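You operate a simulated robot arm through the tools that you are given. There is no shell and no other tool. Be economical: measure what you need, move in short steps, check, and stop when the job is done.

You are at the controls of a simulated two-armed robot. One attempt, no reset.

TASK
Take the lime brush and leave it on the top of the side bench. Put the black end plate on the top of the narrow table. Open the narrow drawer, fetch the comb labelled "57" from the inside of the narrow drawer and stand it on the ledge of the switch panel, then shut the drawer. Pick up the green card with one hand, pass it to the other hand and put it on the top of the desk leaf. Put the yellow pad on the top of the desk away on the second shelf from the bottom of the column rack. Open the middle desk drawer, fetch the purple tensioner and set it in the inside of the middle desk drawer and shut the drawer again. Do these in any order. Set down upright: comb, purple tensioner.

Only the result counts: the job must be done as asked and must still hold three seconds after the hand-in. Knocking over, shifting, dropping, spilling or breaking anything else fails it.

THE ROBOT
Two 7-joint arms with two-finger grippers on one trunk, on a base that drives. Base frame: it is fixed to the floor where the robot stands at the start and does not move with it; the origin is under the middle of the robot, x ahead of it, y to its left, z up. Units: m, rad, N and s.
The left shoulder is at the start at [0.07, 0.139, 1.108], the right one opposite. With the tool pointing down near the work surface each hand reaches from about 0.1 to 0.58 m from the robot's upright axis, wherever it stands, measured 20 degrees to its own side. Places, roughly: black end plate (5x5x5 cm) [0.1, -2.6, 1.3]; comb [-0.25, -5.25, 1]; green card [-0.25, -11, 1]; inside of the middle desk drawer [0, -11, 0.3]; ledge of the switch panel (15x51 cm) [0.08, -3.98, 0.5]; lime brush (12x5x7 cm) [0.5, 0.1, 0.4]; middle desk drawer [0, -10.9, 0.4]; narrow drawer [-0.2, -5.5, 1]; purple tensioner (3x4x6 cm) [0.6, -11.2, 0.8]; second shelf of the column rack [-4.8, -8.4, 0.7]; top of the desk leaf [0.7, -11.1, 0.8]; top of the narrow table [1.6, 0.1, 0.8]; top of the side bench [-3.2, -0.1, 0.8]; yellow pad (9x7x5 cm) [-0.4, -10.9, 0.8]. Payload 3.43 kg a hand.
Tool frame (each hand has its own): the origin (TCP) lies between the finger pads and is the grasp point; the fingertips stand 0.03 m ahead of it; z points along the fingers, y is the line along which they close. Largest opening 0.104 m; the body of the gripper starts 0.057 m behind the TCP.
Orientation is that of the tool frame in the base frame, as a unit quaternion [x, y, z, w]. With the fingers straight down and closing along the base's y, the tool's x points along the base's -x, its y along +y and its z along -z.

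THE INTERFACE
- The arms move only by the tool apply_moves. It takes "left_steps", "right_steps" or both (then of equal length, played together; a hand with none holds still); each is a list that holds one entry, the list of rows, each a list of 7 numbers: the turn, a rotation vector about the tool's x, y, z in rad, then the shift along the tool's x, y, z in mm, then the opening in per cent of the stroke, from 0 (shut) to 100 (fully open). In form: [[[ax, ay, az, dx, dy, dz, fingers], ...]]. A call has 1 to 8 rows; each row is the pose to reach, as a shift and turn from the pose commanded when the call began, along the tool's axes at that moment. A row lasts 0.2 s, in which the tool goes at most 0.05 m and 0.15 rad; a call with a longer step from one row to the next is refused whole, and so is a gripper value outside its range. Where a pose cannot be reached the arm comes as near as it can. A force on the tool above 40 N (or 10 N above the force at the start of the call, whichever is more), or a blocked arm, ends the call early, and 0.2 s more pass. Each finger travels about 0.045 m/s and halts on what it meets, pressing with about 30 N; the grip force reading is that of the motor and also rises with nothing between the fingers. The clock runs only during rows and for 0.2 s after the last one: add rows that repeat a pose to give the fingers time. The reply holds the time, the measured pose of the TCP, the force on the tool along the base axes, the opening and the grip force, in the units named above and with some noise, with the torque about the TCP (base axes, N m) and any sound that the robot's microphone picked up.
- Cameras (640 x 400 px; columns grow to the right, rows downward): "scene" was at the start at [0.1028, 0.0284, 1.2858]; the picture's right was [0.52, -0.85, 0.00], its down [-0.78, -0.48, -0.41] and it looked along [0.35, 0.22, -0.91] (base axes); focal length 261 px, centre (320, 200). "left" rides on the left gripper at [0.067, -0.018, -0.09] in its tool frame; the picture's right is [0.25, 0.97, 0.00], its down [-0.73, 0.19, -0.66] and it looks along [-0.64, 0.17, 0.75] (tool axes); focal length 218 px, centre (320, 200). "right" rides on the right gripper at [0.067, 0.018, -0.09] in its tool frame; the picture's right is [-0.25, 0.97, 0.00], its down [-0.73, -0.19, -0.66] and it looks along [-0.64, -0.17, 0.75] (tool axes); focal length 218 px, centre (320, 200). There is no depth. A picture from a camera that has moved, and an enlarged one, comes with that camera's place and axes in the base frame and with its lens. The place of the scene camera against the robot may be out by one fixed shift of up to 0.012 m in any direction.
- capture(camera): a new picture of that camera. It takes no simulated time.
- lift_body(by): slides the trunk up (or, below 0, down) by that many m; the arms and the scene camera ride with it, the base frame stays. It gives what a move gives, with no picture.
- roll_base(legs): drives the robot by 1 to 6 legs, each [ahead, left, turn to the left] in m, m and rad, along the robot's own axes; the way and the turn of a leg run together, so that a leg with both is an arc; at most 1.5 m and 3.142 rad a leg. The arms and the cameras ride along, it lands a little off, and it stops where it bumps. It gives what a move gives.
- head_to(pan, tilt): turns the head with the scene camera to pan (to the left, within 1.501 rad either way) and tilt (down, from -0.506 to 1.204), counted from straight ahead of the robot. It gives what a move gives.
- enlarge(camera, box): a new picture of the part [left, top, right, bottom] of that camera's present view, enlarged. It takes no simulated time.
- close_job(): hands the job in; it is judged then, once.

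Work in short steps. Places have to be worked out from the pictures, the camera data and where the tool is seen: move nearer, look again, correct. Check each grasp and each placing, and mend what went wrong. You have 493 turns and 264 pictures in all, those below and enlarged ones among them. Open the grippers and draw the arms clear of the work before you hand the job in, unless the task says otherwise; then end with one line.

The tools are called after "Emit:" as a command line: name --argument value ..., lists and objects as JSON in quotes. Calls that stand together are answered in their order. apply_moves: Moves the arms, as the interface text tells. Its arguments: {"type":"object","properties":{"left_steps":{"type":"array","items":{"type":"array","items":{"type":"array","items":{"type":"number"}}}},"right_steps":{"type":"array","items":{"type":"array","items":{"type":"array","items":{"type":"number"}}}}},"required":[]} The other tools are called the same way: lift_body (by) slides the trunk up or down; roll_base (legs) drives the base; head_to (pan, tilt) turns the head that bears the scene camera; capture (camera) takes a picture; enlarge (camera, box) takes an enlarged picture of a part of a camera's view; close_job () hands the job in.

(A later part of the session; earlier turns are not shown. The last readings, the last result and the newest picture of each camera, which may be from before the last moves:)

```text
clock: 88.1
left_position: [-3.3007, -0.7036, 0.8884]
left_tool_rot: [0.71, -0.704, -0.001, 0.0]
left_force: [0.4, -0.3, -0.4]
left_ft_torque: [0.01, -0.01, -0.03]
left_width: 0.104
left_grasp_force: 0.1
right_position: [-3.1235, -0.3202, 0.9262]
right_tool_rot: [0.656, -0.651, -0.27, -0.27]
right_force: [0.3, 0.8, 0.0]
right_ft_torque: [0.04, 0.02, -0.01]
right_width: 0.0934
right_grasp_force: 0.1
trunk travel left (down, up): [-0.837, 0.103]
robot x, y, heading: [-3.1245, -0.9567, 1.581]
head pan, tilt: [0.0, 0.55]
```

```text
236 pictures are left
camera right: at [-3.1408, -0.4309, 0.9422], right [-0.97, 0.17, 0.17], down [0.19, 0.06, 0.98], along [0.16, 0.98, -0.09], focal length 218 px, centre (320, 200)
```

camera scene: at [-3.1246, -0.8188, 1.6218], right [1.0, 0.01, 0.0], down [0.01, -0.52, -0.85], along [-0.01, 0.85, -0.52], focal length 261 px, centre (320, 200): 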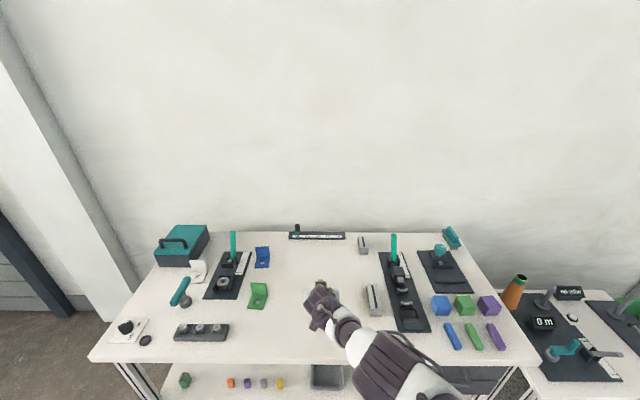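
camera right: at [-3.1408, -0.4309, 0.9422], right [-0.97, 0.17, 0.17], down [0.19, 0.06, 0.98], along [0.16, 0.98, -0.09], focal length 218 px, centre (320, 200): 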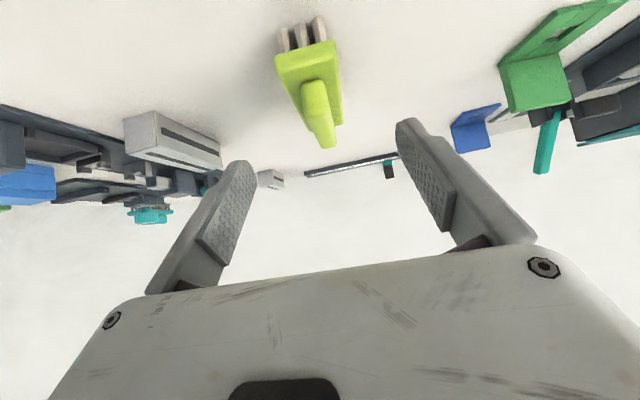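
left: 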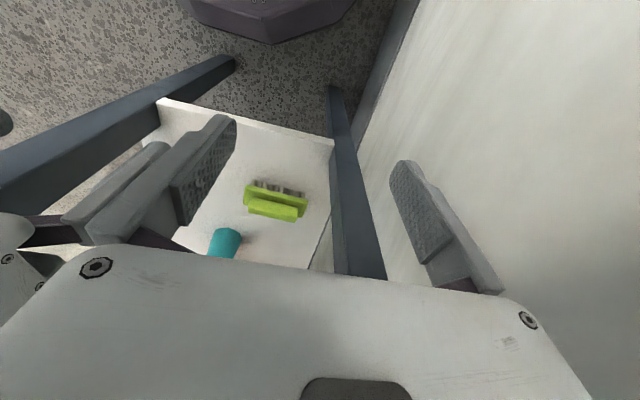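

Brush stands on the bench. Next the black end plate: I back off, turn to +x and drive towards the tower near (0.1, -2.6).

Emit:
roll_base --legs '[[-0.3, 0, 0], [0, 0, -1.58], [1.5, 0, 0], [1.5, 0, 0]]'

Emit:
head_to --pan -1.1 --tilt 0.1

Emit:
capture --camera "scene"

```text
clock: 108.0
left_position: [0.1287, -0.8115, 0.8898]
left_tool_rot: [-0.039, 0.999, 0.0, 0.0]
left_force: [-0.3, 0.6, -0.4]
left_ft_torque: [0.0, -0.02, -0.02]
left_width: 0.1039
left_grasp_force: 0.0
right_position: [0.5238, -0.9602, 0.9269]
right_tool_rot: [-0.035, 0.923, 0.013, 0.382]
right_force: [-0.4, 0.1, 0.9]
right_ft_torque: [-0.01, 0.02, 0.04]
right_width: 0.0935
right_grasp_force: 0.0
trunk travel left (down, up): [-0.837, 0.103]
robot x, y, heading: [-0.107, -1.0011, 0.082]
head pan, tilt: [0.0, 0.55]
```

```text
clock: 109.4
left_position: [0.1283, -0.8101, 0.8886]
left_tool_rot: [-0.038, 0.999, 0.0, 0.0]
left_force: [0.2, -0.2, -0.3]
left_ft_torque: [-0.01, -0.01, 0.0]
left_width: 0.1042
left_grasp_force: 0.0
right_position: [0.5231, -0.9607, 0.9258]
right_tool_rot: [-0.036, 0.924, 0.014, 0.382]
right_force: [-0.4, 0.1, 0.4]
right_ft_torque: [-0.01, 0.0, -0.02]
right_width: 0.0935
right_grasp_force: 0.1
trunk travel left (down, up): [-0.837, 0.103]
robot x, y, heading: [-0.1126, -1.0036, 0.074]
head pan, tilt: [-1.1, 0.099]
```

```text
235 pictures are left
camera scene: at [-0.0117, -1.0806, 1.6084], right [-0.85, -0.52, 0.0], down [-0.05, 0.08, -0.99], along [0.52, -0.85, -0.1], focal length 261 px, centre (320, 200)
```

scene: 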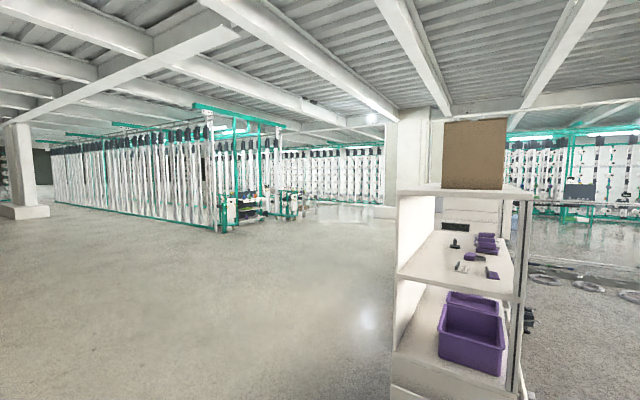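

I zoom on the tower's shelf.

Emit:
enlarge --camera "scene" --box '[390, 190, 550, 290]'

```text
4.00 times, centred on (470, 240) of scene
camera zoom: at [-0.0117, -1.0806, 1.6084], right [-0.85, -0.52, 0.0], down [-0.05, 0.08, -0.99], along [0.52, -0.85, -0.1], focal length 1046 px, centre (-280, 40)
```

zoom: 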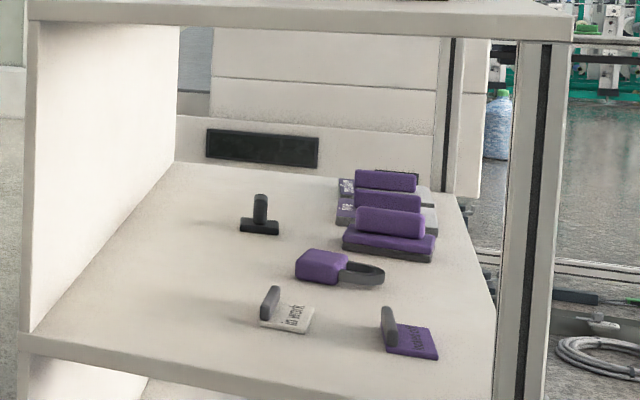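

The end plate (base with a knob) is near (0.09, -2.61) on a shelf at z≈1.22, nearest the open -x side. I drive round to that side at a safe distance.

Emit:
roll_base --legs '[[-0.95, 0, -0.075], [0, -1.5, 0], [0, -0.1, 0]]'

Emit:
lift_body --by 0.1

Emit:
head_to --pan 0 --tilt 0.3

Emit:
capture --camera "scene"

```text
clock: 121.9
left_position: [-0.8393, -2.4278, 0.889]
left_tool_rot: [0.02, 1.0, -0.001, 0.001]
left_force: [-0.7, -0.1, 0.0]
left_ft_torque: [-0.01, 0.03, -0.03]
left_width: 0.104
left_grasp_force: 0.1
right_position: [-0.4641, -2.6218, 0.925]
right_tool_rot: [0.018, 0.924, -0.009, 0.381]
right_force: [-0.7, 0.0, -0.1]
right_ft_torque: [-0.03, -0.01, 0.04]
right_width: 0.0933
right_grasp_force: 0.0
trunk travel left (down, up): [-0.837, 0.103]
robot x, y, heading: [-1.0979, -2.5948, -0.038]
head pan, tilt: [-1.1, 0.099]
```

```text
clock: 123.2
left_position: [-0.84, -2.4299, 0.9891]
left_tool_rot: [0.019, 1.0, 0.0, 0.0]
left_force: [0.2, 0.0, 0.2]
left_ft_torque: [0.0, 0.02, 0.04]
left_width: 0.1039
left_grasp_force: 0.1
right_position: [-0.4644, -2.6232, 1.0242]
right_tool_rot: [0.018, 0.924, -0.008, 0.382]
right_force: [-1.2, 0.1, 0.0]
right_ft_torque: [0.01, 0.0, -0.01]
right_width: 0.0936
right_grasp_force: 0.0
trunk travel left (down, up): [-0.937, 0.003]
robot x, y, heading: [-1.1004, -2.591, -0.04]
head pan, tilt: [-1.1, 0.099]
```

```text
clock: 124.6
left_position: [-0.8394, -2.4299, 0.9882]
left_tool_rot: [0.019, 1.0, 0.0, 0.0]
left_force: [0.3, 0.4, 0.1]
left_ft_torque: [0.01, -0.02, 0.01]
left_width: 0.1039
left_grasp_force: 0.0
right_position: [-0.4636, -2.6223, 1.0244]
right_tool_rot: [0.018, 0.924, -0.009, 0.382]
right_force: [0.8, 0.5, 0.2]
right_ft_torque: [0.0, 0.0, 0.0]
right_width: 0.0936
right_grasp_force: 0.1
trunk travel left (down, up): [-0.937, 0.003]
robot x, y, heading: [-1.101, -2.5921, -0.036]
head pan, tilt: [0.0, 0.3]
```

```text
233 pictures are left
camera scene: at [-0.9547, -2.601, 1.6897], right [-0.04, -1.0, 0.0], down [-0.3, 0.01, -0.96], along [0.95, -0.04, -0.3], focal length 261 px, centre (320, 200)
```

scene: 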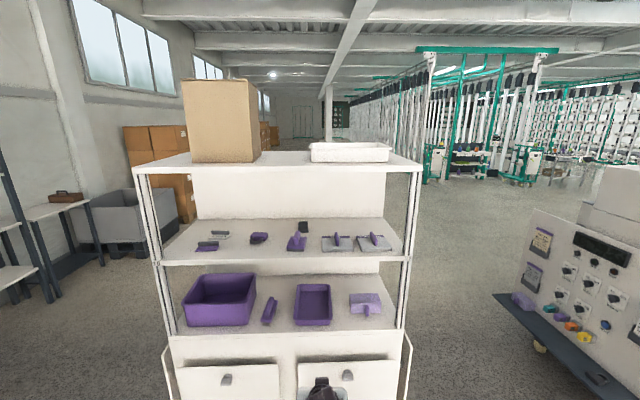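

The tower's open front faces me; the switch panel stands to the right. I zoom on the shelf.

Emit:
enlarge --camera "scene" --box '[180, 205, 420, 265]'

```text
2.67 times, centred on (300, 235) of scene
camera zoom: at [-0.9547, -2.601, 1.6897], right [-0.04, -1.0, 0.0], down [-0.3, 0.01, -0.96], along [0.95, -0.04, -0.3], focal length 697 px, centre (373, 107)
```

zoom: 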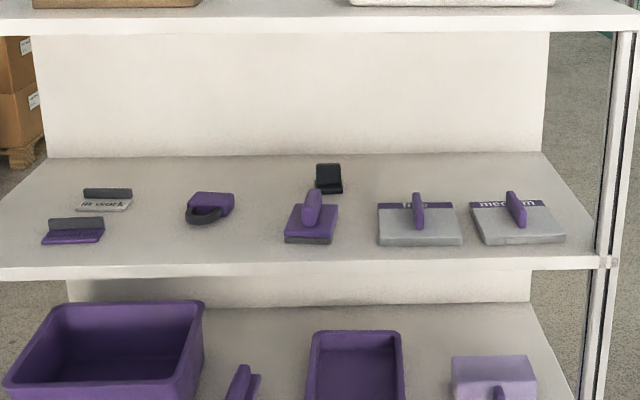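

The black end plate is at about (0.09, -2.58), behind a purple one. The left arm suits it (camera offset clears the purple handle): I stretch the left hand ahead, up and pitch it 40° forward.

Emit:
apply_moves --left_steps '[[[0, -0.1, 0, -48, 0, 0, 100], [0, -0.2, 0, -96, 0, 0, 100], [0, -0.3, 0, -144, 0, -10, 100], [0, -0.4, 0, -180, 0, -45, 90], [0, -0.5, 0, -210, 0, -85, 85], [0, -0.6, 0, -240, 0, -125, 80], [0, -0.7, 0, -260, 0, -165, 80], [0, -0.7, 0, -280, 0, -205, 80]]]'

```text
refused: row 4 steps farther than a row can; nothing moved
```

Slightly too long a step; I shorten it.

Emit:
apply_moves --left_steps '[[[0, -0.1, 0, -48, 0, 0, 100], [0, -0.2, 0, -96, 0, 0, 100], [0, -0.3, 0, -140, 0, -15, 100], [0, -0.4, 0, -172, 0, -50, 90], [0, -0.5, 0, -202, 0, -86, 85], [0, -0.6, 0, -230, 0, -124, 80], [0, -0.7, 0, -255, 0, -165, 80], [0, -0.7, 0, -280, 0, -205, 80]]]'

```text
clock: 126.4
left_position: [-0.5572, -2.444, 1.1942]
left_tool_rot: [0.019, 0.939, -0.006, 0.342]
left_force: [-0.4, -0.5, -0.2]
left_ft_torque: [0.04, -0.02, -0.01]
left_width: 0.0834
left_grasp_force: 0.1
right_position: [-0.4625, -2.6231, 1.024]
right_tool_rot: [0.018, 0.924, -0.008, 0.381]
right_force: [-0.6, -0.3, 0.1]
right_ft_torque: [0.01, 0.01, 0.03]
right_width: 0.0939
right_grasp_force: 0.0
trunk travel left (down, up): [-0.937, 0.003]
robot x, y, heading: [-1.1005, -2.5913, -0.037]
head pan, tilt: [0.0, 0.3]
```

The right hand must be out of the way: I draw it back to a downward stow, then shift the robot 0.19 m right so the left hand lines up without crossing.

Emit:
apply_moves --right_steps '[[[0, 0.11, 0, 40, 0, -26, 90], [0, 0.22, 0, 80, 0, -52, 90], [0, 0.33, 0, 120, 0, -78, 90], [0, 0.44, 0, 160, 0, -104, 90], [0, 0.56, 0, 200, 0, -130, 90], [0, 0.67, 0, 240, 0, -156, 90], [0, 0.785, 0, 280, 0, -184, 90], [0, 0.785, 0, 280, 0, -184, 90]]]'

Emit:
roll_base --legs '[[0, -0.19, 0.037]]'

Emit:
capture --camera "left"

```text
clock: 128.2
left_position: [-0.559, -2.443, 1.1936]
left_tool_rot: [0.018, 0.939, -0.007, 0.343]
left_force: [1.2, 0.7, -0.7]
left_ft_torque: [-0.01, -0.02, 0.0]
left_width: 0.0833
left_grasp_force: 0.1
right_position: [-0.7935, -2.6048, 0.9588]
right_tool_rot: [0.02, 1.0, 0.0, -0.002]
right_force: [-0.4, -0.1, -0.1]
right_ft_torque: [0.01, 0.01, -0.01]
right_width: 0.0935
right_grasp_force: 0.1
trunk travel left (down, up): [-0.937, 0.003]
robot x, y, heading: [-1.097, -2.5927, -0.04]
head pan, tilt: [0.0, 0.3]
```

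```text
clock: 129.7
left_position: [-0.5689, -2.6068, 1.1937]
left_tool_rot: [0.001, 0.939, -0.002, 0.343]
left_force: [-0.1, -0.6, 0.0]
left_ft_torque: [-0.03, 0.0, -0.03]
left_width: 0.0832
left_grasp_force: 0.0
right_position: [-0.7965, -2.7783, 0.9582]
right_tool_rot: [0.001, 1.0, -0.003, -0.001]
right_force: [0.6, 0.4, 0.9]
right_ft_torque: [-0.01, -0.01, -0.01]
right_width: 0.0939
right_grasp_force: 0.0
trunk travel left (down, up): [-0.937, 0.003]
robot x, y, heading: [-1.1031, -2.7785, -0.001]
head pan, tilt: [0.0, 0.3]
```

```text
231 pictures are left
camera left: at [-0.6778, -2.6239, 1.2193], right [-0.19, 0.97, -0.16], down [0.14, 0.19, 0.97], along [0.97, 0.16, -0.17], focal length 218 px, centre (320, 200)
```

left: 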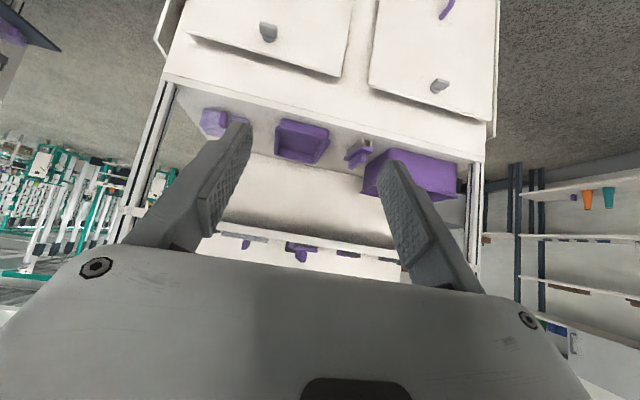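

Readings agree: purple handle at (-0.04, -2.55). I raise the left hand to z≈1.32 and shift to y≈-2.635 to enter between the handles.

Emit:
apply_moves --left_steps '[[[0, 0, 0, -34, -10, -26, 80], [0, 0, 0, -68, -20, -51, 80], [0, 0, 0, -103, -30, -77, 80], [0, 0, 0, -103, -30, -77, 80]]]'

Emit:
roll_base --legs '[[0.3, 0, 0]]'

Emit:
capture --camera "left"

Emit:
capture --camera "scene"

```text
clock: 130.7
left_position: [-0.5386, -2.6309, 1.2567]
left_tool_rot: [0.001, 0.94, 0.0, 0.342]
left_force: [0.6, 0.0, -0.7]
left_ft_torque: [0.01, 0.01, 0.02]
left_width: 0.083
left_grasp_force: 0.2
left hand out of reach, approached as far as the arm can: row 2, 3, 4
right_position: [-0.7965, -2.7806, 0.9591]
right_tool_rot: [0.001, 1.0, -0.001, -0.001]
right_force: [0.8, 0.1, -0.7]
right_ft_torque: [0.0, 0.04, 0.0]
right_width: 0.0934
right_grasp_force: 0.1
trunk travel left (down, up): [-0.937, 0.003]
robot x, y, heading: [-1.1043, -2.7778, -0.001]
head pan, tilt: [0.0, 0.3]
```

```text
clock: 132.7
left_position: [-0.2463, -2.6331, 1.2578]
left_tool_rot: [0.003, 0.939, 0.0, 0.344]
left_force: [-0.1, -0.7, 0.2]
left_ft_torque: [0.0, -0.02, 0.01]
left_width: 0.0829
left_grasp_force: 0.0
right_position: [-0.503, -2.783, 0.9591]
right_tool_rot: [0.004, 1.0, -0.001, 0.0]
right_force: [-0.3, -0.3, -0.4]
right_ft_torque: [0.02, -0.01, -0.01]
right_width: 0.0938
right_grasp_force: 0.1
trunk travel left (down, up): [-0.937, 0.003]
robot x, y, heading: [-0.8086, -2.7777, -0.006]
head pan, tilt: [0.0, 0.3]
```

```text
230 pictures are left
camera left: at [-0.3548, -2.6502, 1.2829], right [-0.19, 0.97, -0.16], down [0.13, 0.19, 0.97], along [0.97, 0.16, -0.17], focal length 218 px, centre (320, 200)
```

left: 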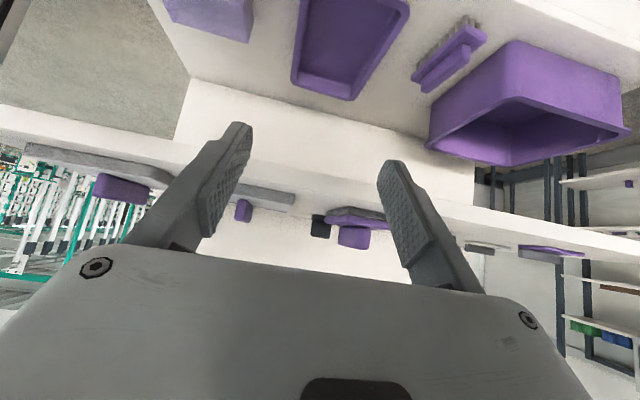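

```text
229 pictures are left
camera scene: at [-0.6663, -2.7844, 1.69], right [-0.01, -1.0, 0.0], down [-0.29, 0.0, -0.96], along [0.96, -0.01, -0.29], focal length 261 px, centre (320, 200)
```

scene: 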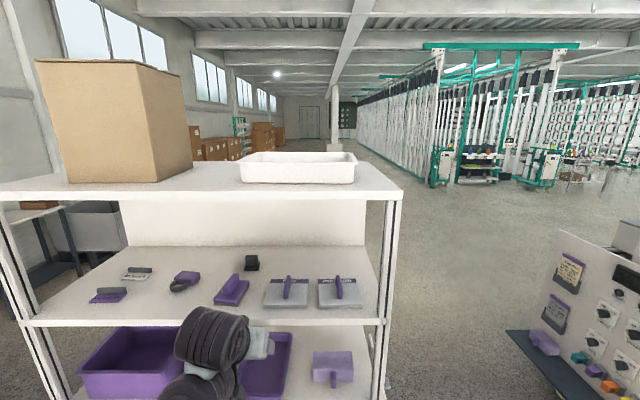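

Black plate centre ≈(0.083, -2.565), z 1.234–1.28. I extend and raise the hand a bit before entering.

Emit:
apply_moves --left_steps '[[[0, 0, 0, -47, 0, 7, 80], [0, 0, 0, -93, 0, 13, 80], [0, 0, 0, -93, 0, 13, 80]]]'

```text
clock: 133.5
left_position: [-0.1658, -2.6356, 1.3059]
left_tool_rot: [0.003, 0.939, -0.001, 0.343]
left_force: [0.0, 1.1, 0.1]
left_ft_torque: [-0.03, 0.04, -0.08]
left_width: 0.0832
left_grasp_force: 0.0
right_position: [-0.5017, -2.7821, 0.959]
right_tool_rot: [0.003, 1.0, -0.001, -0.002]
right_force: [0.0, 1.0, -0.2]
right_ft_torque: [0.01, -0.02, 0.01]
right_width: 0.0937
right_grasp_force: 0.0
trunk travel left (down, up): [-0.937, 0.003]
robot x, y, heading: [-0.8105, -2.779, -0.002]
head pan, tilt: [0.0, 0.3]
```

Now I roll ahead 0.2 m to bring the hand in beside the plate, above the handles.

Emit:
roll_base --legs '[[0.2, 0, 0]]'

Emit:
capture --camera "left"

Emit:
capture --camera "scene"

```text
clock: 135.1
left_position: [0.0265, -2.6416, 1.3078]
left_tool_rot: [0.006, 0.939, -0.001, 0.344]
left_force: [-0.9, 0.1, -0.4]
left_ft_torque: [-0.03, 0.0, 0.03]
left_width: 0.0832
left_grasp_force: 0.1
right_position: [-0.31, -2.7867, 0.9582]
right_tool_rot: [0.006, 1.0, 0.0, 0.0]
right_force: [-0.1, 1.2, -0.3]
right_ft_torque: [0.0, -0.04, -0.03]
right_width: 0.0935
right_grasp_force: 0.1
trunk travel left (down, up): [-0.937, 0.003]
robot x, y, heading: [-0.6153, -2.7848, -0.012]
head pan, tilt: [0.0, 0.3]
```

```text
228 pictures are left
camera left: at [-0.0828, -2.6572, 1.3331], right [-0.18, 0.97, -0.16], down [0.13, 0.19, 0.97], along [0.97, 0.16, -0.16], focal length 218 px, centre (320, 200)
```

left: 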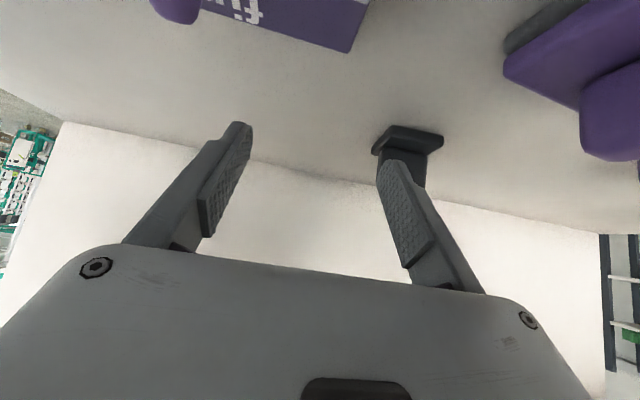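

```text
227 pictures are left
camera scene: at [-0.4729, -2.7869, 1.6902], right [-0.01, -1.0, 0.0], down [-0.29, 0.0, -0.96], along [0.96, -0.01, -0.29], focal length 261 px, centre (320, 200)
```

scene: 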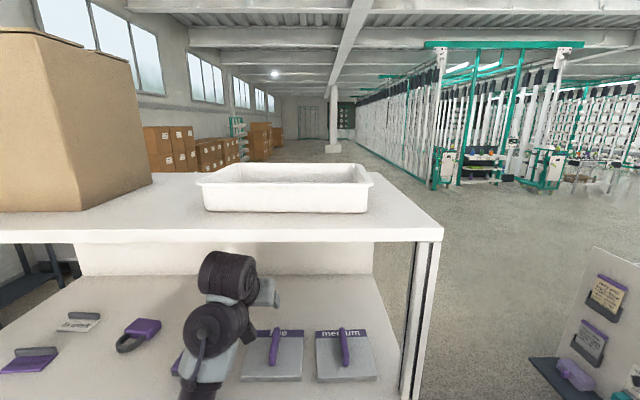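

I centre over the plate: +62 mm in x, +79 mm in y, keeping height.

Emit:
apply_moves --left_steps '[[[0, 0, 0, -24, 10, 20, 80], [0, 0, 0, -48, 20, 40, 80], [0, 0, 0, -48, 50, 40, 80], [0, 0, 0, -48, 79, 40, 80], [0, 0, 0, -48, 79, 40, 80]]]'

Emit:
capture --camera "left"

```text
clock: 136.3
left_position: [0.0958, -2.5671, 1.3055]
left_tool_rot: [0.006, 0.939, -0.001, 0.343]
left_force: [-0.1, -0.1, 0.6]
left_ft_torque: [-0.02, 0.03, 0.0]
left_width: 0.083
left_grasp_force: 0.1
right_position: [-0.3065, -2.7866, 0.9593]
right_tool_rot: [0.006, 1.0, 0.0, -0.001]
right_force: [0.7, -0.3, 0.7]
right_ft_torque: [0.02, -0.02, 0.01]
right_width: 0.0935
right_grasp_force: 0.0
trunk travel left (down, up): [-0.937, 0.003]
robot x, y, heading: [-0.6127, -2.7835, -0.011]
head pan, tilt: [0.0, 0.3]
```

```text
226 pictures are left
camera left: at [-0.0136, -2.5831, 1.3308], right [-0.18, 0.97, -0.16], down [0.14, 0.19, 0.97], along [0.97, 0.16, -0.17], focal length 218 px, centre (320, 200)
```

left: 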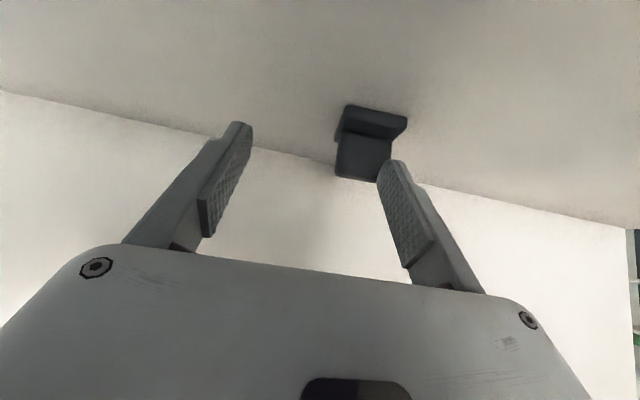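

The plate now looks shifted and turned a little, perhaps brushed by a finger. I zoom to check its state.

Emit:
enlarge --camera "left" --box '[300, 80, 460, 200]'

```text
3.33 times, centred on (380, 140) of left
camera zoom: at [-0.0136, -2.5831, 1.3308], right [-0.18, 0.97, -0.16], down [0.14, 0.19, 0.97], along [0.97, 0.16, -0.17], focal length 728 px, centre (120, 400)
```

zoom: 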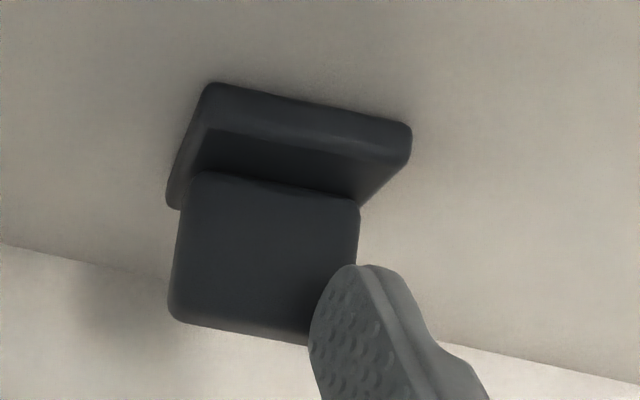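

Still upright, now about (0.16, -2.523). I raise 25 mm, open fully, and move over it, rolling ahead 60 mm.

Emit:
apply_moves --left_steps '[[[0, 0, 0, -16, 0, -19, 100], [0, 0, 0, -19, 0, -23, 100], [0, 0, 0, -19, 44, -23, 100], [0, 0, 0, -19, 44, -23, 100]]]'

Emit:
roll_base --legs '[[0.06, 0, 0.01]]'

Emit:
capture --camera "left"

```text
clock: 137.3
left_position: [0.0951, -2.5194, 1.3356]
left_tool_rot: [0.005, 0.939, -0.001, 0.344]
left_force: [-0.2, -0.2, -0.1]
left_ft_torque: [0.02, 0.01, -0.04]
left_width: 0.1042
left_grasp_force: 0.0
right_position: [-0.3074, -2.7854, 0.9584]
right_tool_rot: [0.006, 1.0, 0.0, 0.0]
right_force: [-0.1, -0.6, -1.0]
right_ft_torque: [-0.02, 0.03, 0.02]
right_width: 0.0935
right_grasp_force: 0.0
trunk travel left (down, up): [-0.937, 0.003]
robot x, y, heading: [-0.6111, -2.7838, -0.01]
head pan, tilt: [0.0, 0.3]
```

```text
clock: 138.5
left_position: [0.1405, -2.512, 1.3454]
left_tool_rot: [-0.001, 0.937, 0.001, 0.348]
left_force: [0.7, 1.1, -0.3]
left_ft_torque: [-0.03, -0.01, -0.02]
left_width: 0.1038
left_grasp_force: 0.1
right_position: [-0.2556, -2.7827, 0.9616]
right_tool_rot: [-0.001, 1.0, -0.001, 0.003]
right_force: [-0.2, 0.3, -0.9]
right_ft_torque: [0.01, 0.02, 0.0]
right_width: 0.0935
right_grasp_force: 0.0
trunk travel left (down, up): [-0.937, 0.003]
robot x, y, heading: [-0.5536, -2.783, 0.004]
head pan, tilt: [0.0, 0.3]
stopped in leg 1: the robot was blocked; the commanded pose is now the measured one
```

```text
224 pictures are left
camera left: at [0.0301, -2.5296, 1.3694], right [-0.19, 0.97, -0.16], down [0.12, 0.19, 0.97], along [0.97, 0.17, -0.16], focal length 218 px, centre (320, 200)
```

left: 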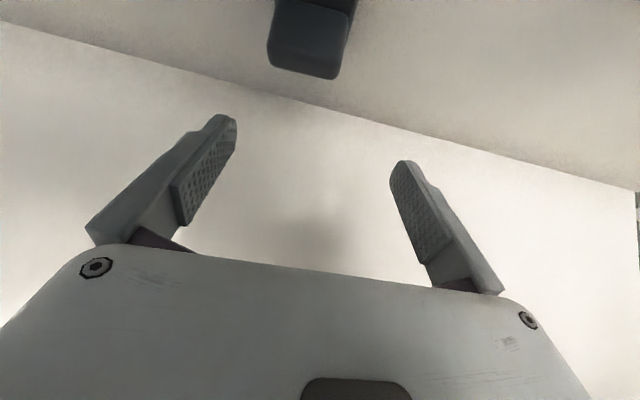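

The base bumped something (tower bottom, or the arm against the upper shelf). I back off 30 mm and look.

Emit:
roll_base --legs '[[-0.03, 0, 0]]'

Emit:
head_to --pan 0.2 --tilt 1.0

Emit:
capture --camera "scene"

Emit:
capture --camera "left"

```text
clock: 139.3
left_position: [0.1278, -2.5123, 1.334]
left_tool_rot: [0.0, 0.94, 0.001, 0.341]
left_force: [0.2, -0.4, 0.3]
left_ft_torque: [0.0, 0.05, 0.05]
left_width: 0.1039
left_grasp_force: 0.0
right_position: [-0.2722, -2.7817, 0.9575]
right_tool_rot: [-0.001, 1.0, -0.001, -0.004]
right_force: [0.9, -0.8, -0.1]
right_ft_torque: [0.01, 0.01, -0.01]
right_width: 0.0936
right_grasp_force: 0.0
trunk travel left (down, up): [-0.937, 0.003]
robot x, y, heading: [-0.5805, -2.7867, -0.0]
head pan, tilt: [0.0, 0.3]
```

```text
clock: 140.4
left_position: [0.1242, -2.5106, 1.3364]
left_tool_rot: [-0.001, 0.939, 0.001, 0.343]
left_force: [-0.1, -0.4, -0.5]
left_ft_torque: [-0.04, 0.0, 0.02]
left_width: 0.1039
left_grasp_force: 0.1
right_position: [-0.2746, -2.782, 0.9586]
right_tool_rot: [0.0, 1.0, -0.001, -0.001]
right_force: [0.7, 0.0, 0.6]
right_ft_torque: [-0.01, 0.0, -0.03]
right_width: 0.0933
right_grasp_force: 0.1
trunk travel left (down, up): [-0.937, 0.003]
robot x, y, heading: [-0.5828, -2.7825, -0.001]
head pan, tilt: [0.201, 1.0]
```

```text
223 pictures are left
camera scene: at [-0.4612, -2.7716, 1.6303], right [0.2, -0.98, 0.0], down [-0.82, -0.17, -0.54], along [0.53, 0.11, -0.84], focal length 261 px, centre (320, 200)
```

scene: 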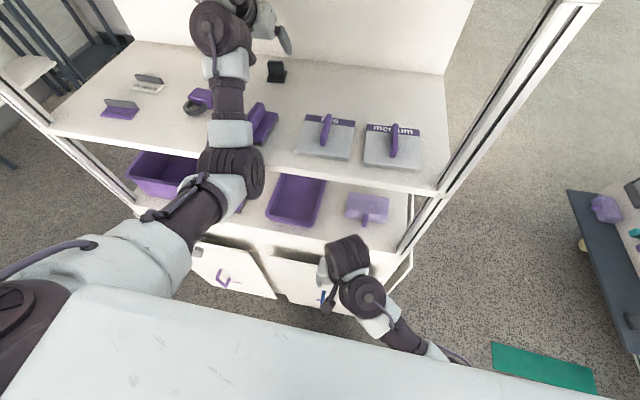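

```text
222 pictures are left
camera left: at [0.0155, -2.5286, 1.3615], right [-0.2, 0.97, -0.16], down [0.14, 0.19, 0.97], along [0.97, 0.17, -0.17], focal length 218 px, centre (320, 200)
```

left: 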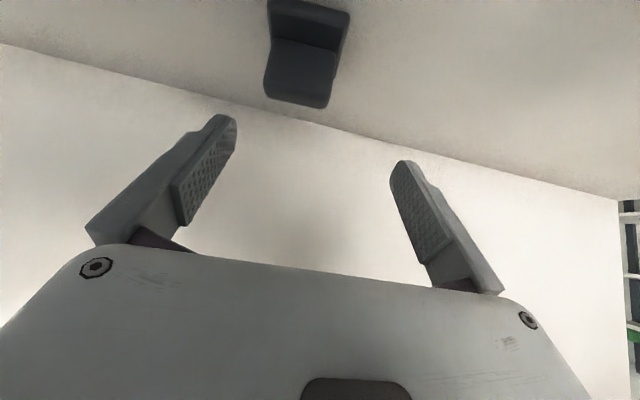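

Nothing else moved. The plate is now at about (0.145, -2.533). I descend around it.

Emit:
apply_moves --left_steps '[[[0, 0, 0, -8, -21, 7, 100], [0, 0, 0, -10, -21, 13, 100], [0, 0, 0, 9, -21, 36, 100], [0, 0, 0, 24, -21, 59, 100], [0, 0, 0, 24, -21, 59, 100]]]'

Emit:
capture --camera "left"

```text
clock: 141.6
left_position: [0.1428, -2.5308, 1.2799]
left_tool_rot: [-0.001, 0.939, 0.001, 0.344]
left_force: [0.3, -0.5, 0.3]
left_ft_torque: [0.0, -0.02, 0.0]
left_width: 0.104
left_grasp_force: 0.0
right_position: [-0.2764, -2.783, 0.9586]
right_tool_rot: [0.0, 1.0, -0.002, 0.0]
right_force: [1.1, 0.5, 0.0]
right_ft_torque: [-0.02, -0.01, 0.01]
right_width: 0.0935
right_grasp_force: 0.1
trunk travel left (down, up): [-0.937, 0.003]
robot x, y, heading: [-0.5793, -2.7853, 0.002]
head pan, tilt: [0.201, 1.0]
```

```text
221 pictures are left
camera left: at [0.0334, -2.549, 1.3043], right [-0.2, 0.97, -0.16], down [0.13, 0.19, 0.97], along [0.97, 0.17, -0.16], focal length 218 px, centre (320, 200)
```

left: 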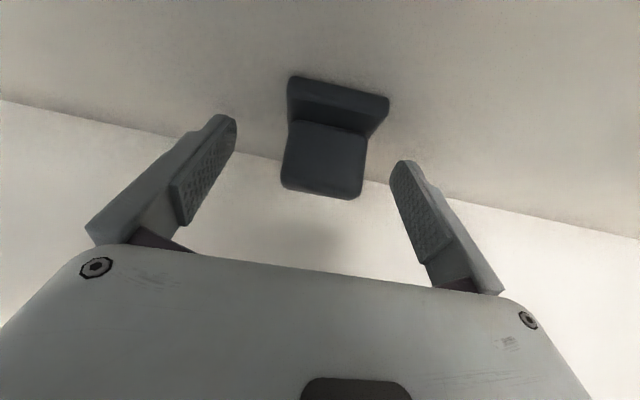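

Plate is squarely between the fingers; fin at (0.153, -2.531, 1.262). I go in 20 mm and close.

Emit:
apply_moves --left_steps '[[[0, 0, 0, 1, 0, 11, 100], [0, 0, 0, 2, 0, 21, 100], [0, 0, 0, 2, 0, 21, 70], [0, 0, 0, 2, 0, 21, 40], [0, 0, 0, 2, 0, 21, 15], [0, 0, 0, 2, 0, 21, 5], [0, 0, 0, 2, 0, 21, 5], [0, 0, 0, 2, 0, 21, 5]]]'

Emit:
capture --camera "left"

```text
clock: 142.2
left_position: [0.1504, -2.5343, 1.277]
left_tool_rot: [0.001, 0.934, 0.0, 0.357]
left_force: [-26.7, -7.2, 26.0]
left_ft_torque: [-1.76, 0.6, -1.67]
left_width: 0.1013
left_grasp_force: 0.1
right_position: [-0.2811, -2.7849, 0.9602]
right_tool_rot: [-0.001, 1.0, -0.001, 0.001]
right_force: [0.8, -0.1, 0.4]
right_ft_torque: [0.0, 0.06, 0.01]
right_width: 0.0938
right_grasp_force: 0.0
trunk travel left (down, up): [-0.937, 0.003]
robot x, y, heading: [-0.5808, -2.7819, 0.003]
head pan, tilt: [0.201, 1.0]
stopped in row 2 (left hand): the force on the tool passed its limit at 45 N (the readings are from after the stop); the commanded pose is now the measured one
```

```text
220 pictures are left
camera left: at [0.0412, -2.5518, 1.2988], right [-0.19, 0.97, -0.17], down [0.11, 0.19, 0.98], along [0.98, 0.17, -0.14], focal length 218 px, centre (320, 200)
```

left: 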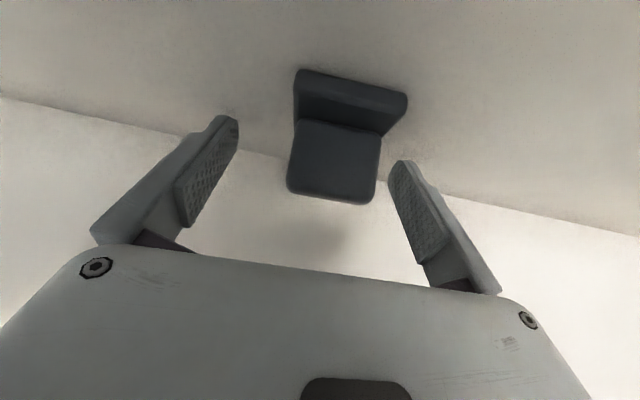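

The force says a fingertip met the shelf (so it is at about 1.245). I back off 6 mm along the fingers and close on the fin there.

Emit:
apply_moves --left_steps '[[[0, 0, 0, 0, 0, -7, 100], [0, 0, 0, 0, 0, -7, 70], [0, 0, 0, 0, 0, -7, 40], [0, 0, 0, 0, 0, -7, 15], [0, 0, 0, 0, 0, -7, 5], [0, 0, 0, 0, 0, -7, 5], [0, 0, 0, 0, 0, -7, 5]]]'

Emit:
capture --camera "left"

```text
clock: 143.8
left_position: [0.1521, -2.5313, 1.2731]
left_tool_rot: [-0.002, 0.937, 0.0, 0.349]
left_force: [0.0, 0.5, -0.1]
left_ft_torque: [0.01, -0.04, 0.02]
left_width: 0.0401
left_grasp_force: 30.5
right_position: [-0.2754, -2.7833, 0.9583]
right_tool_rot: [-0.001, 1.0, -0.002, -0.003]
right_force: [-0.5, -0.7, 0.8]
right_ft_torque: [-0.01, -0.01, 0.02]
right_width: 0.0938
right_grasp_force: 0.1
trunk travel left (down, up): [-0.937, 0.003]
robot x, y, heading: [-0.5801, -2.7817, 0.001]
head pan, tilt: [0.201, 1.0]
```

```text
219 pictures are left
camera left: at [0.0431, -2.5488, 1.2964], right [-0.19, 0.97, -0.17], down [0.12, 0.19, 0.97], along [0.97, 0.17, -0.15], focal length 218 px, centre (320, 200)
```

left: 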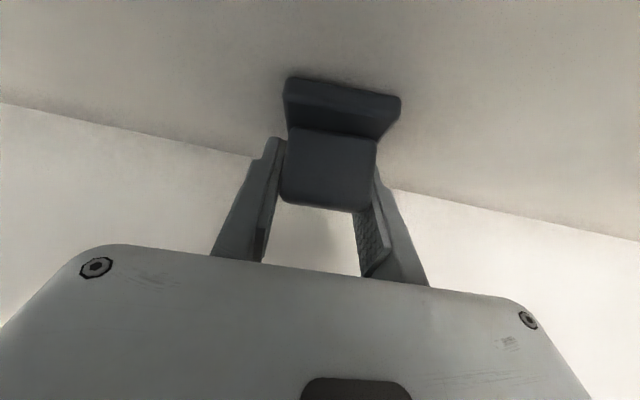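

Gripped firmly on the fin. I lift 55 mm, then shift 100 mm right to go out between the handles.

Emit:
apply_moves --left_steps '[[[0, 0, 0, -18, 0, -21, 5], [0, 0, 0, -35, 0, -42, 5], [0, 0, 0, -35, -33, -42, 5], [0, 0, 0, -35, -66, -42, 5], [0, 0, 0, -35, -100, -42, 5], [0, 0, 0, -35, -100, -42, 5]]]'

Emit:
capture --camera "left"

Emit:
capture --camera "scene"

```text
clock: 145.2
left_position: [0.1536, -2.6306, 1.3292]
left_tool_rot: [-0.002, 0.936, 0.0, 0.351]
left_force: [-0.6, 0.9, -0.2]
left_ft_torque: [0.0, 0.01, 0.01]
left_width: 0.0399
left_grasp_force: 30.6
right_position: [-0.274, -2.7814, 0.9582]
right_tool_rot: [-0.002, 1.0, -0.001, -0.002]
right_force: [0.0, -0.1, 0.1]
right_ft_torque: [-0.02, 0.04, 0.02]
right_width: 0.0935
right_grasp_force: 0.0
trunk travel left (down, up): [-0.937, 0.003]
robot x, y, heading: [-0.5819, -2.7839, 0.0]
head pan, tilt: [0.201, 1.0]
```

```text
218 pictures are left
camera left: at [0.0442, -2.6486, 1.3523], right [-0.19, 0.97, -0.17], down [0.12, 0.19, 0.97], along [0.97, 0.17, -0.15], focal length 218 px, centre (320, 200)
```

left: 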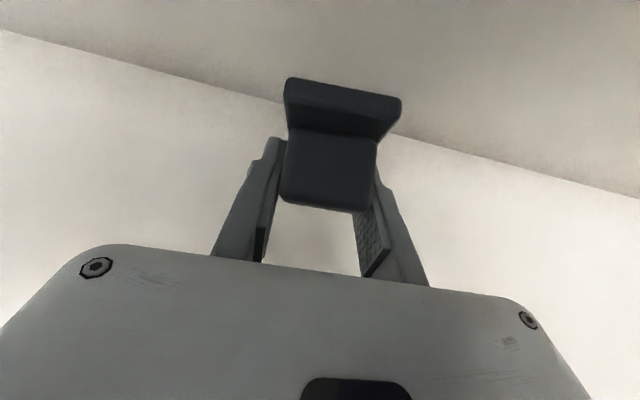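

```text
217 pictures are left
camera scene: at [-0.4608, -2.7711, 1.6302], right [0.2, -0.98, 0.0], down [-0.82, -0.17, -0.54], along [0.53, 0.11, -0.84], focal length 261 px, centre (320, 200)
```

scene: 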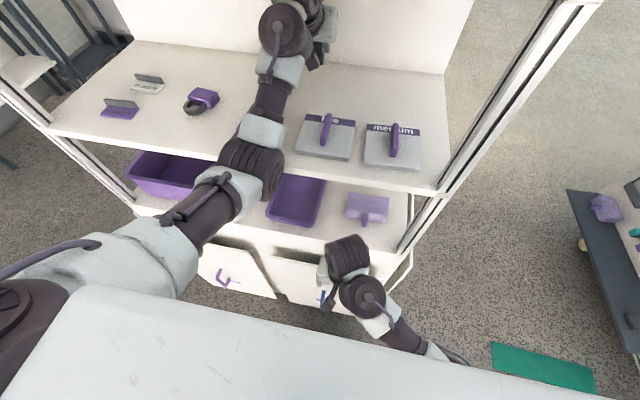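

Held and clear. I back straight out.

Emit:
roll_base --legs '[[-0.6, 0, 0]]'

Emit:
head_to --pan 0 --tilt 0.3

Emit:
capture --camera "scene"

```text
clock: 148.6
left_position: [-0.4421, -2.6338, 1.3272]
left_tool_rot: [0.0, 0.937, 0.0, 0.349]
left_force: [0.5, -0.5, -0.8]
left_ft_torque: [-0.03, -0.01, 0.01]
left_width: 0.04
left_grasp_force: 30.0
right_position: [-0.8707, -2.7853, 0.9588]
right_tool_rot: [0.0, 1.0, -0.001, -0.002]
right_force: [0.9, -0.1, -0.6]
right_ft_torque: [-0.01, 0.0, 0.02]
right_width: 0.0937
right_grasp_force: 0.1
trunk travel left (down, up): [-0.937, 0.003]
robot x, y, heading: [-1.1769, -2.7807, -0.002]
head pan, tilt: [0.201, 1.0]
```

```text
clock: 149.6
left_position: [-0.4438, -2.6339, 1.3273]
left_tool_rot: [0.0, 0.937, 0.0, 0.35]
left_force: [-0.2, 0.4, -0.9]
left_ft_torque: [-0.01, 0.0, -0.04]
left_width: 0.0397
left_grasp_force: 29.9
right_position: [-0.8712, -2.783, 0.9588]
right_tool_rot: [0.001, 1.0, -0.001, -0.002]
right_force: [0.0, 0.7, 0.7]
right_ft_torque: [0.02, -0.02, -0.02]
right_width: 0.0939
right_grasp_force: 0.1
trunk travel left (down, up): [-0.937, 0.003]
robot x, y, heading: [-1.1801, -2.7824, 0.003]
head pan, tilt: [0.0, 0.3]
```

```text
216 pictures are left
camera scene: at [-1.0324, -2.7862, 1.6896], right [0.0, -1.0, 0.0], down [-0.3, 0.0, -0.95], along [0.95, 0.0, -0.3], focal length 261 px, centre (320, 200)
```

scene: 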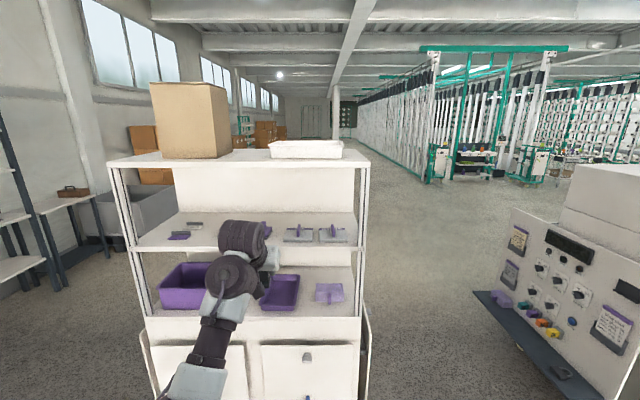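

Now to the narrow table: I drive left to y≈-1.2, then ahead along the rack to x≈1.5.

Emit:
roll_base --legs '[[0, 1.5, 0], [0, 0.08, 0], [1.4, 0, 0], [1.35, 0, 0]]'

Emit:
head_to --pan 1.2 --tilt 0.5

Emit:
capture --camera "scene"

```text
clock: 170.5
left_position: [2.3043, -1.156, 1.3295]
left_tool_rot: [0.017, 0.936, -0.006, 0.35]
left_force: [-0.1, -0.6, -0.6]
left_ft_torque: [-0.02, -0.03, -0.04]
left_width: 0.0397
left_grasp_force: 29.8
right_position: [1.8716, -1.2916, 0.9587]
right_tool_rot: [0.018, 1.0, -0.001, -0.002]
right_force: [0.8, 0.5, -0.4]
right_ft_torque: [0.0, 0.0, -0.01]
right_width: 0.0932
right_grasp_force: 0.0
trunk travel left (down, up): [-0.937, 0.003]
robot x, y, heading: [1.5621, -1.2816, -0.036]
head pan, tilt: [0.0, 0.3]
```

```text
clock: 171.9
left_position: [2.3053, -1.1551, 1.3287]
left_tool_rot: [0.016, 0.937, -0.006, 0.35]
left_force: [0.6, -0.9, -0.6]
left_ft_torque: [0.03, -0.01, -0.04]
left_width: 0.0397
left_grasp_force: 30.0
right_position: [1.8711, -1.2901, 0.9589]
right_tool_rot: [0.019, 1.0, 0.0, -0.001]
right_force: [-0.3, 0.0, -0.7]
right_ft_torque: [-0.03, -0.01, 0.03]
right_width: 0.0938
right_grasp_force: 0.2
trunk travel left (down, up): [-0.937, 0.003]
robot x, y, heading: [1.5647, -1.2797, -0.035]
head pan, tilt: [1.201, 0.499]
```

```text
215 pictures are left
camera scene: at [1.6531, -1.2009, 1.6713], right [0.92, -0.39, 0.0], down [-0.19, -0.44, -0.88], along [0.35, 0.81, -0.48], focal length 261 px, centre (320, 200)
```

scene: 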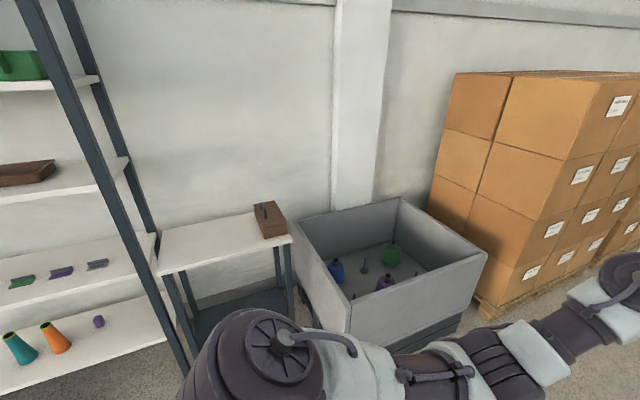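

The table top spans x≈1.32–1.96, y≈-0.1–0.3, with a toolbox at its right end. I turn to face it and line up for (1.58, 0.03).

Emit:
roll_base --legs '[[0, 0, 1.606], [0, -0.16, 0]]'

Emit:
lift_body --by -0.38

Emit:
head_to --pan 0 --tilt 0.5

Emit:
capture --camera "scene"

```text
clock: 177.2
left_position: [1.5479, -0.545, 1.3278]
left_tool_rot: [0.671, -0.653, -0.25, -0.245]
left_force: [0.2, -0.2, -0.5]
left_ft_torque: [0.02, -0.03, 0.0]
left_width: 0.04
left_grasp_force: 29.6
right_position: [1.711, -0.9687, 0.958]
right_tool_rot: [0.716, -0.698, 0.003, -0.001]
right_force: [0.0, 0.6, -0.9]
right_ft_torque: [0.0, -0.01, 0.03]
right_width: 0.0936
right_grasp_force: 0.0
trunk travel left (down, up): [-0.937, 0.003]
robot x, y, heading: [1.7177, -1.2758, 1.594]
head pan, tilt: [1.201, 0.499]
```

```text
clock: 180.9
left_position: [1.5524, -0.5455, 0.9481]
left_tool_rot: [0.671, -0.654, -0.25, -0.244]
left_force: [0.7, 0.3, -0.3]
left_ft_torque: [0.04, 0.03, -0.01]
left_width: 0.0398
left_grasp_force: 30.4
right_position: [1.7125, -0.9696, 0.5792]
right_tool_rot: [0.716, -0.698, 0.001, 0.001]
right_force: [0.1, 0.4, -0.9]
right_ft_torque: [0.02, 0.01, 0.02]
right_width: 0.0937
right_grasp_force: 0.1
trunk travel left (down, up): [-0.557, 0.383]
robot x, y, heading: [1.7191, -1.277, 1.591]
head pan, tilt: [1.201, 0.499]
```

```text
clock: 182.3
left_position: [1.5512, -0.5458, 0.9487]
left_tool_rot: [0.671, -0.654, -0.25, -0.244]
left_force: [0.4, 0.2, 0.4]
left_ft_torque: [0.0, 0.01, 0.02]
left_width: 0.04
left_grasp_force: 30.2
right_position: [1.7127, -0.9701, 0.5779]
right_tool_rot: [0.716, -0.699, 0.001, 0.001]
right_force: [0.3, 0.8, 0.0]
right_ft_torque: [0.01, 0.03, 0.01]
right_width: 0.0936
right_grasp_force: 0.0
trunk travel left (down, up): [-0.557, 0.383]
robot x, y, heading: [1.7207, -1.2734, 1.599]
head pan, tilt: [0.0, 0.499]
```

```text
214 pictures are left
camera scene: at [1.7179, -1.1379, 1.2913], right [1.0, 0.03, 0.0], down [0.01, -0.48, -0.88], along [-0.02, 0.88, -0.48], focal length 261 px, centre (320, 200)
```

scene: 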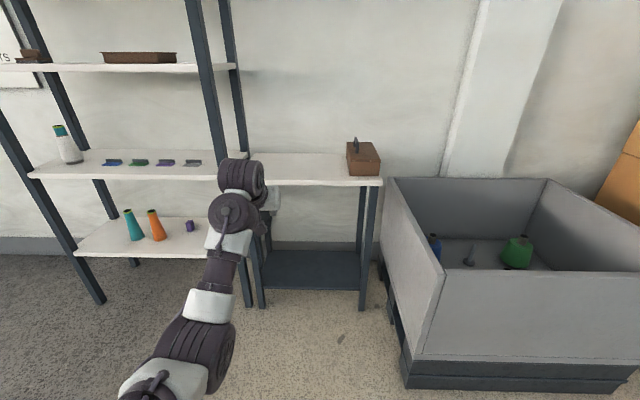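

Path is clear; I roll 0.57 m ahead, straightening the heading.

Emit:
roll_base --legs '[[0.57, -0.02, -0.02]]'

Emit:
lift_body --by -0.09

Emit:
capture --camera "left"

Emit:
capture --camera "scene"

```text
clock: 185.6
left_position: [1.5629, 0.0299, 0.9495]
left_tool_rot: [0.669, -0.656, -0.249, -0.244]
left_force: [-0.1, 1.0, -0.5]
left_ft_torque: [0.03, 0.01, 0.01]
left_width: 0.0396
left_grasp_force: 30.1
right_position: [1.7219, -0.3949, 0.5802]
right_tool_rot: [0.713, -0.701, 0.002, 0.0]
right_force: [-0.3, -0.3, 0.5]
right_ft_torque: [0.0, -0.03, -0.01]
right_width: 0.0937
right_grasp_force: 0.1
trunk travel left (down, up): [-0.557, 0.383]
robot x, y, heading: [1.7285, -0.704, 1.592]
head pan, tilt: [0.0, 0.499]
```

```text
clock: 186.8
left_position: [1.5627, 0.0314, 0.871]
left_tool_rot: [0.667, -0.65, -0.26, -0.255]
left_force: [0.4, 1.3, 10.8]
left_ft_torque: [-0.31, -0.08, 0.03]
left_width: 0.04
left_grasp_force: 30.0
right_position: [1.7219, -0.3969, 0.4879]
right_tool_rot: [0.713, -0.701, 0.002, 0.001]
right_force: [0.4, -0.9, -0.3]
right_ft_torque: [-0.01, -0.02, 0.03]
right_width: 0.0938
right_grasp_force: 0.1
trunk travel left (down, up): [-0.468, 0.472]
robot x, y, heading: [1.7293, -0.6981, 1.591]
head pan, tilt: [0.0, 0.499]
stopped: the force on the tool passed its limit at 43 N (the readings are from after the stop); the commanded pose is now the measured one
```

```text
213 pictures are left
camera left: at [1.5827, -0.0778, 0.8918], right [-0.96, -0.21, -0.17], down [-0.2, 0.09, 0.98], along [-0.19, 0.97, -0.12], focal length 218 px, centre (320, 200)
```

left: 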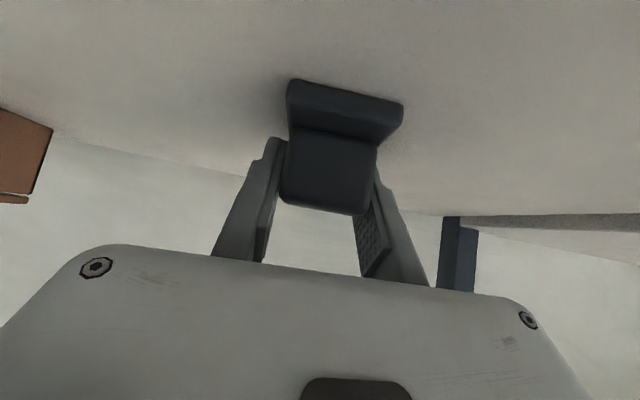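

```text
212 pictures are left
camera scene: at [1.7269, -0.564, 1.2013], right [1.0, 0.02, 0.0], down [0.01, -0.48, -0.88], along [-0.02, 0.88, -0.48], focal length 261 px, centre (320, 200)
```

scene: 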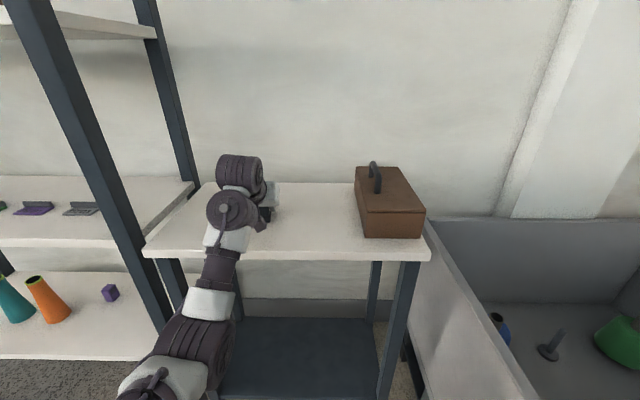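

The plate touched the table top. I ease the pressure, correct the small pitch, and release.

Emit:
apply_moves --left_steps '[[[0, 0.02, 0, -1, 0, -1, 5], [0, 0.03, 0, -1, 0, -1, 5], [0, 0.03, 0, -1, 0, -1, 40], [0, 0.03, 0, -1, 0, -1, 70], [0, 0.03, 0, -1, 0, -1, 90], [0, 0.03, 0, -1, 0, -1, 90]]]'

Emit:
apply_moves --left_steps '[[[0, 0, 0, -10, 0, -30, 100], [0, 0, 0, -20, 0, -70, 100], [0, 0, 0, -30, 0, -110, 100]]]'

Emit:
capture --camera "left"

```text
clock: 188.2
left_position: [1.5638, 0.0317, 0.8753]
left_tool_rot: [0.668, -0.656, -0.25, -0.246]
left_force: [6.2, -1.1, 18.6]
left_ft_torque: [0.23, 0.24, -0.28]
left_width: 0.0865
left_grasp_force: 0.0
right_position: [1.7228, -0.3972, 0.4901]
right_tool_rot: [0.713, -0.701, 0.0, 0.0]
right_force: [0.6, 0.7, 0.2]
right_ft_torque: [0.0, 0.0, -0.02]
right_width: 0.0938
right_grasp_force: 0.1
trunk travel left (down, up): [-0.468, 0.472]
robot x, y, heading: [1.728, -0.6994, 1.584]
head pan, tilt: [0.0, 0.499]
```

```text
clock: 189.0
left_position: [1.5622, -0.0141, 0.9731]
left_tool_rot: [0.671, -0.656, -0.247, -0.243]
left_force: [0.7, -0.1, 0.1]
left_ft_torque: [0.01, 0.02, -0.05]
left_width: 0.1039
left_grasp_force: 0.1
right_position: [1.722, -0.3948, 0.4885]
right_tool_rot: [0.714, -0.7, 0.002, 0.001]
right_force: [-0.3, -0.5, -0.3]
right_ft_torque: [0.0, -0.02, 0.02]
right_width: 0.0938
right_grasp_force: 0.1
trunk travel left (down, up): [-0.468, 0.472]
robot x, y, heading: [1.7311, -0.7028, 1.59]
head pan, tilt: [0.0, 0.499]
```

```text
211 pictures are left
camera left: at [1.5825, -0.1227, 0.9968], right [-0.96, -0.21, -0.17], down [-0.2, 0.12, 0.97], along [-0.19, 0.97, -0.16], focal length 218 px, centre (320, 200)
```

left: 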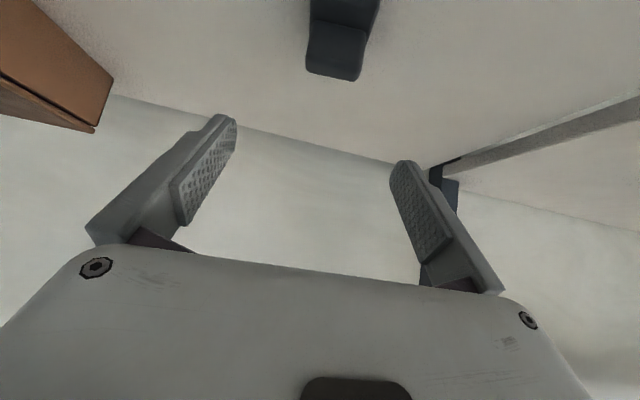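

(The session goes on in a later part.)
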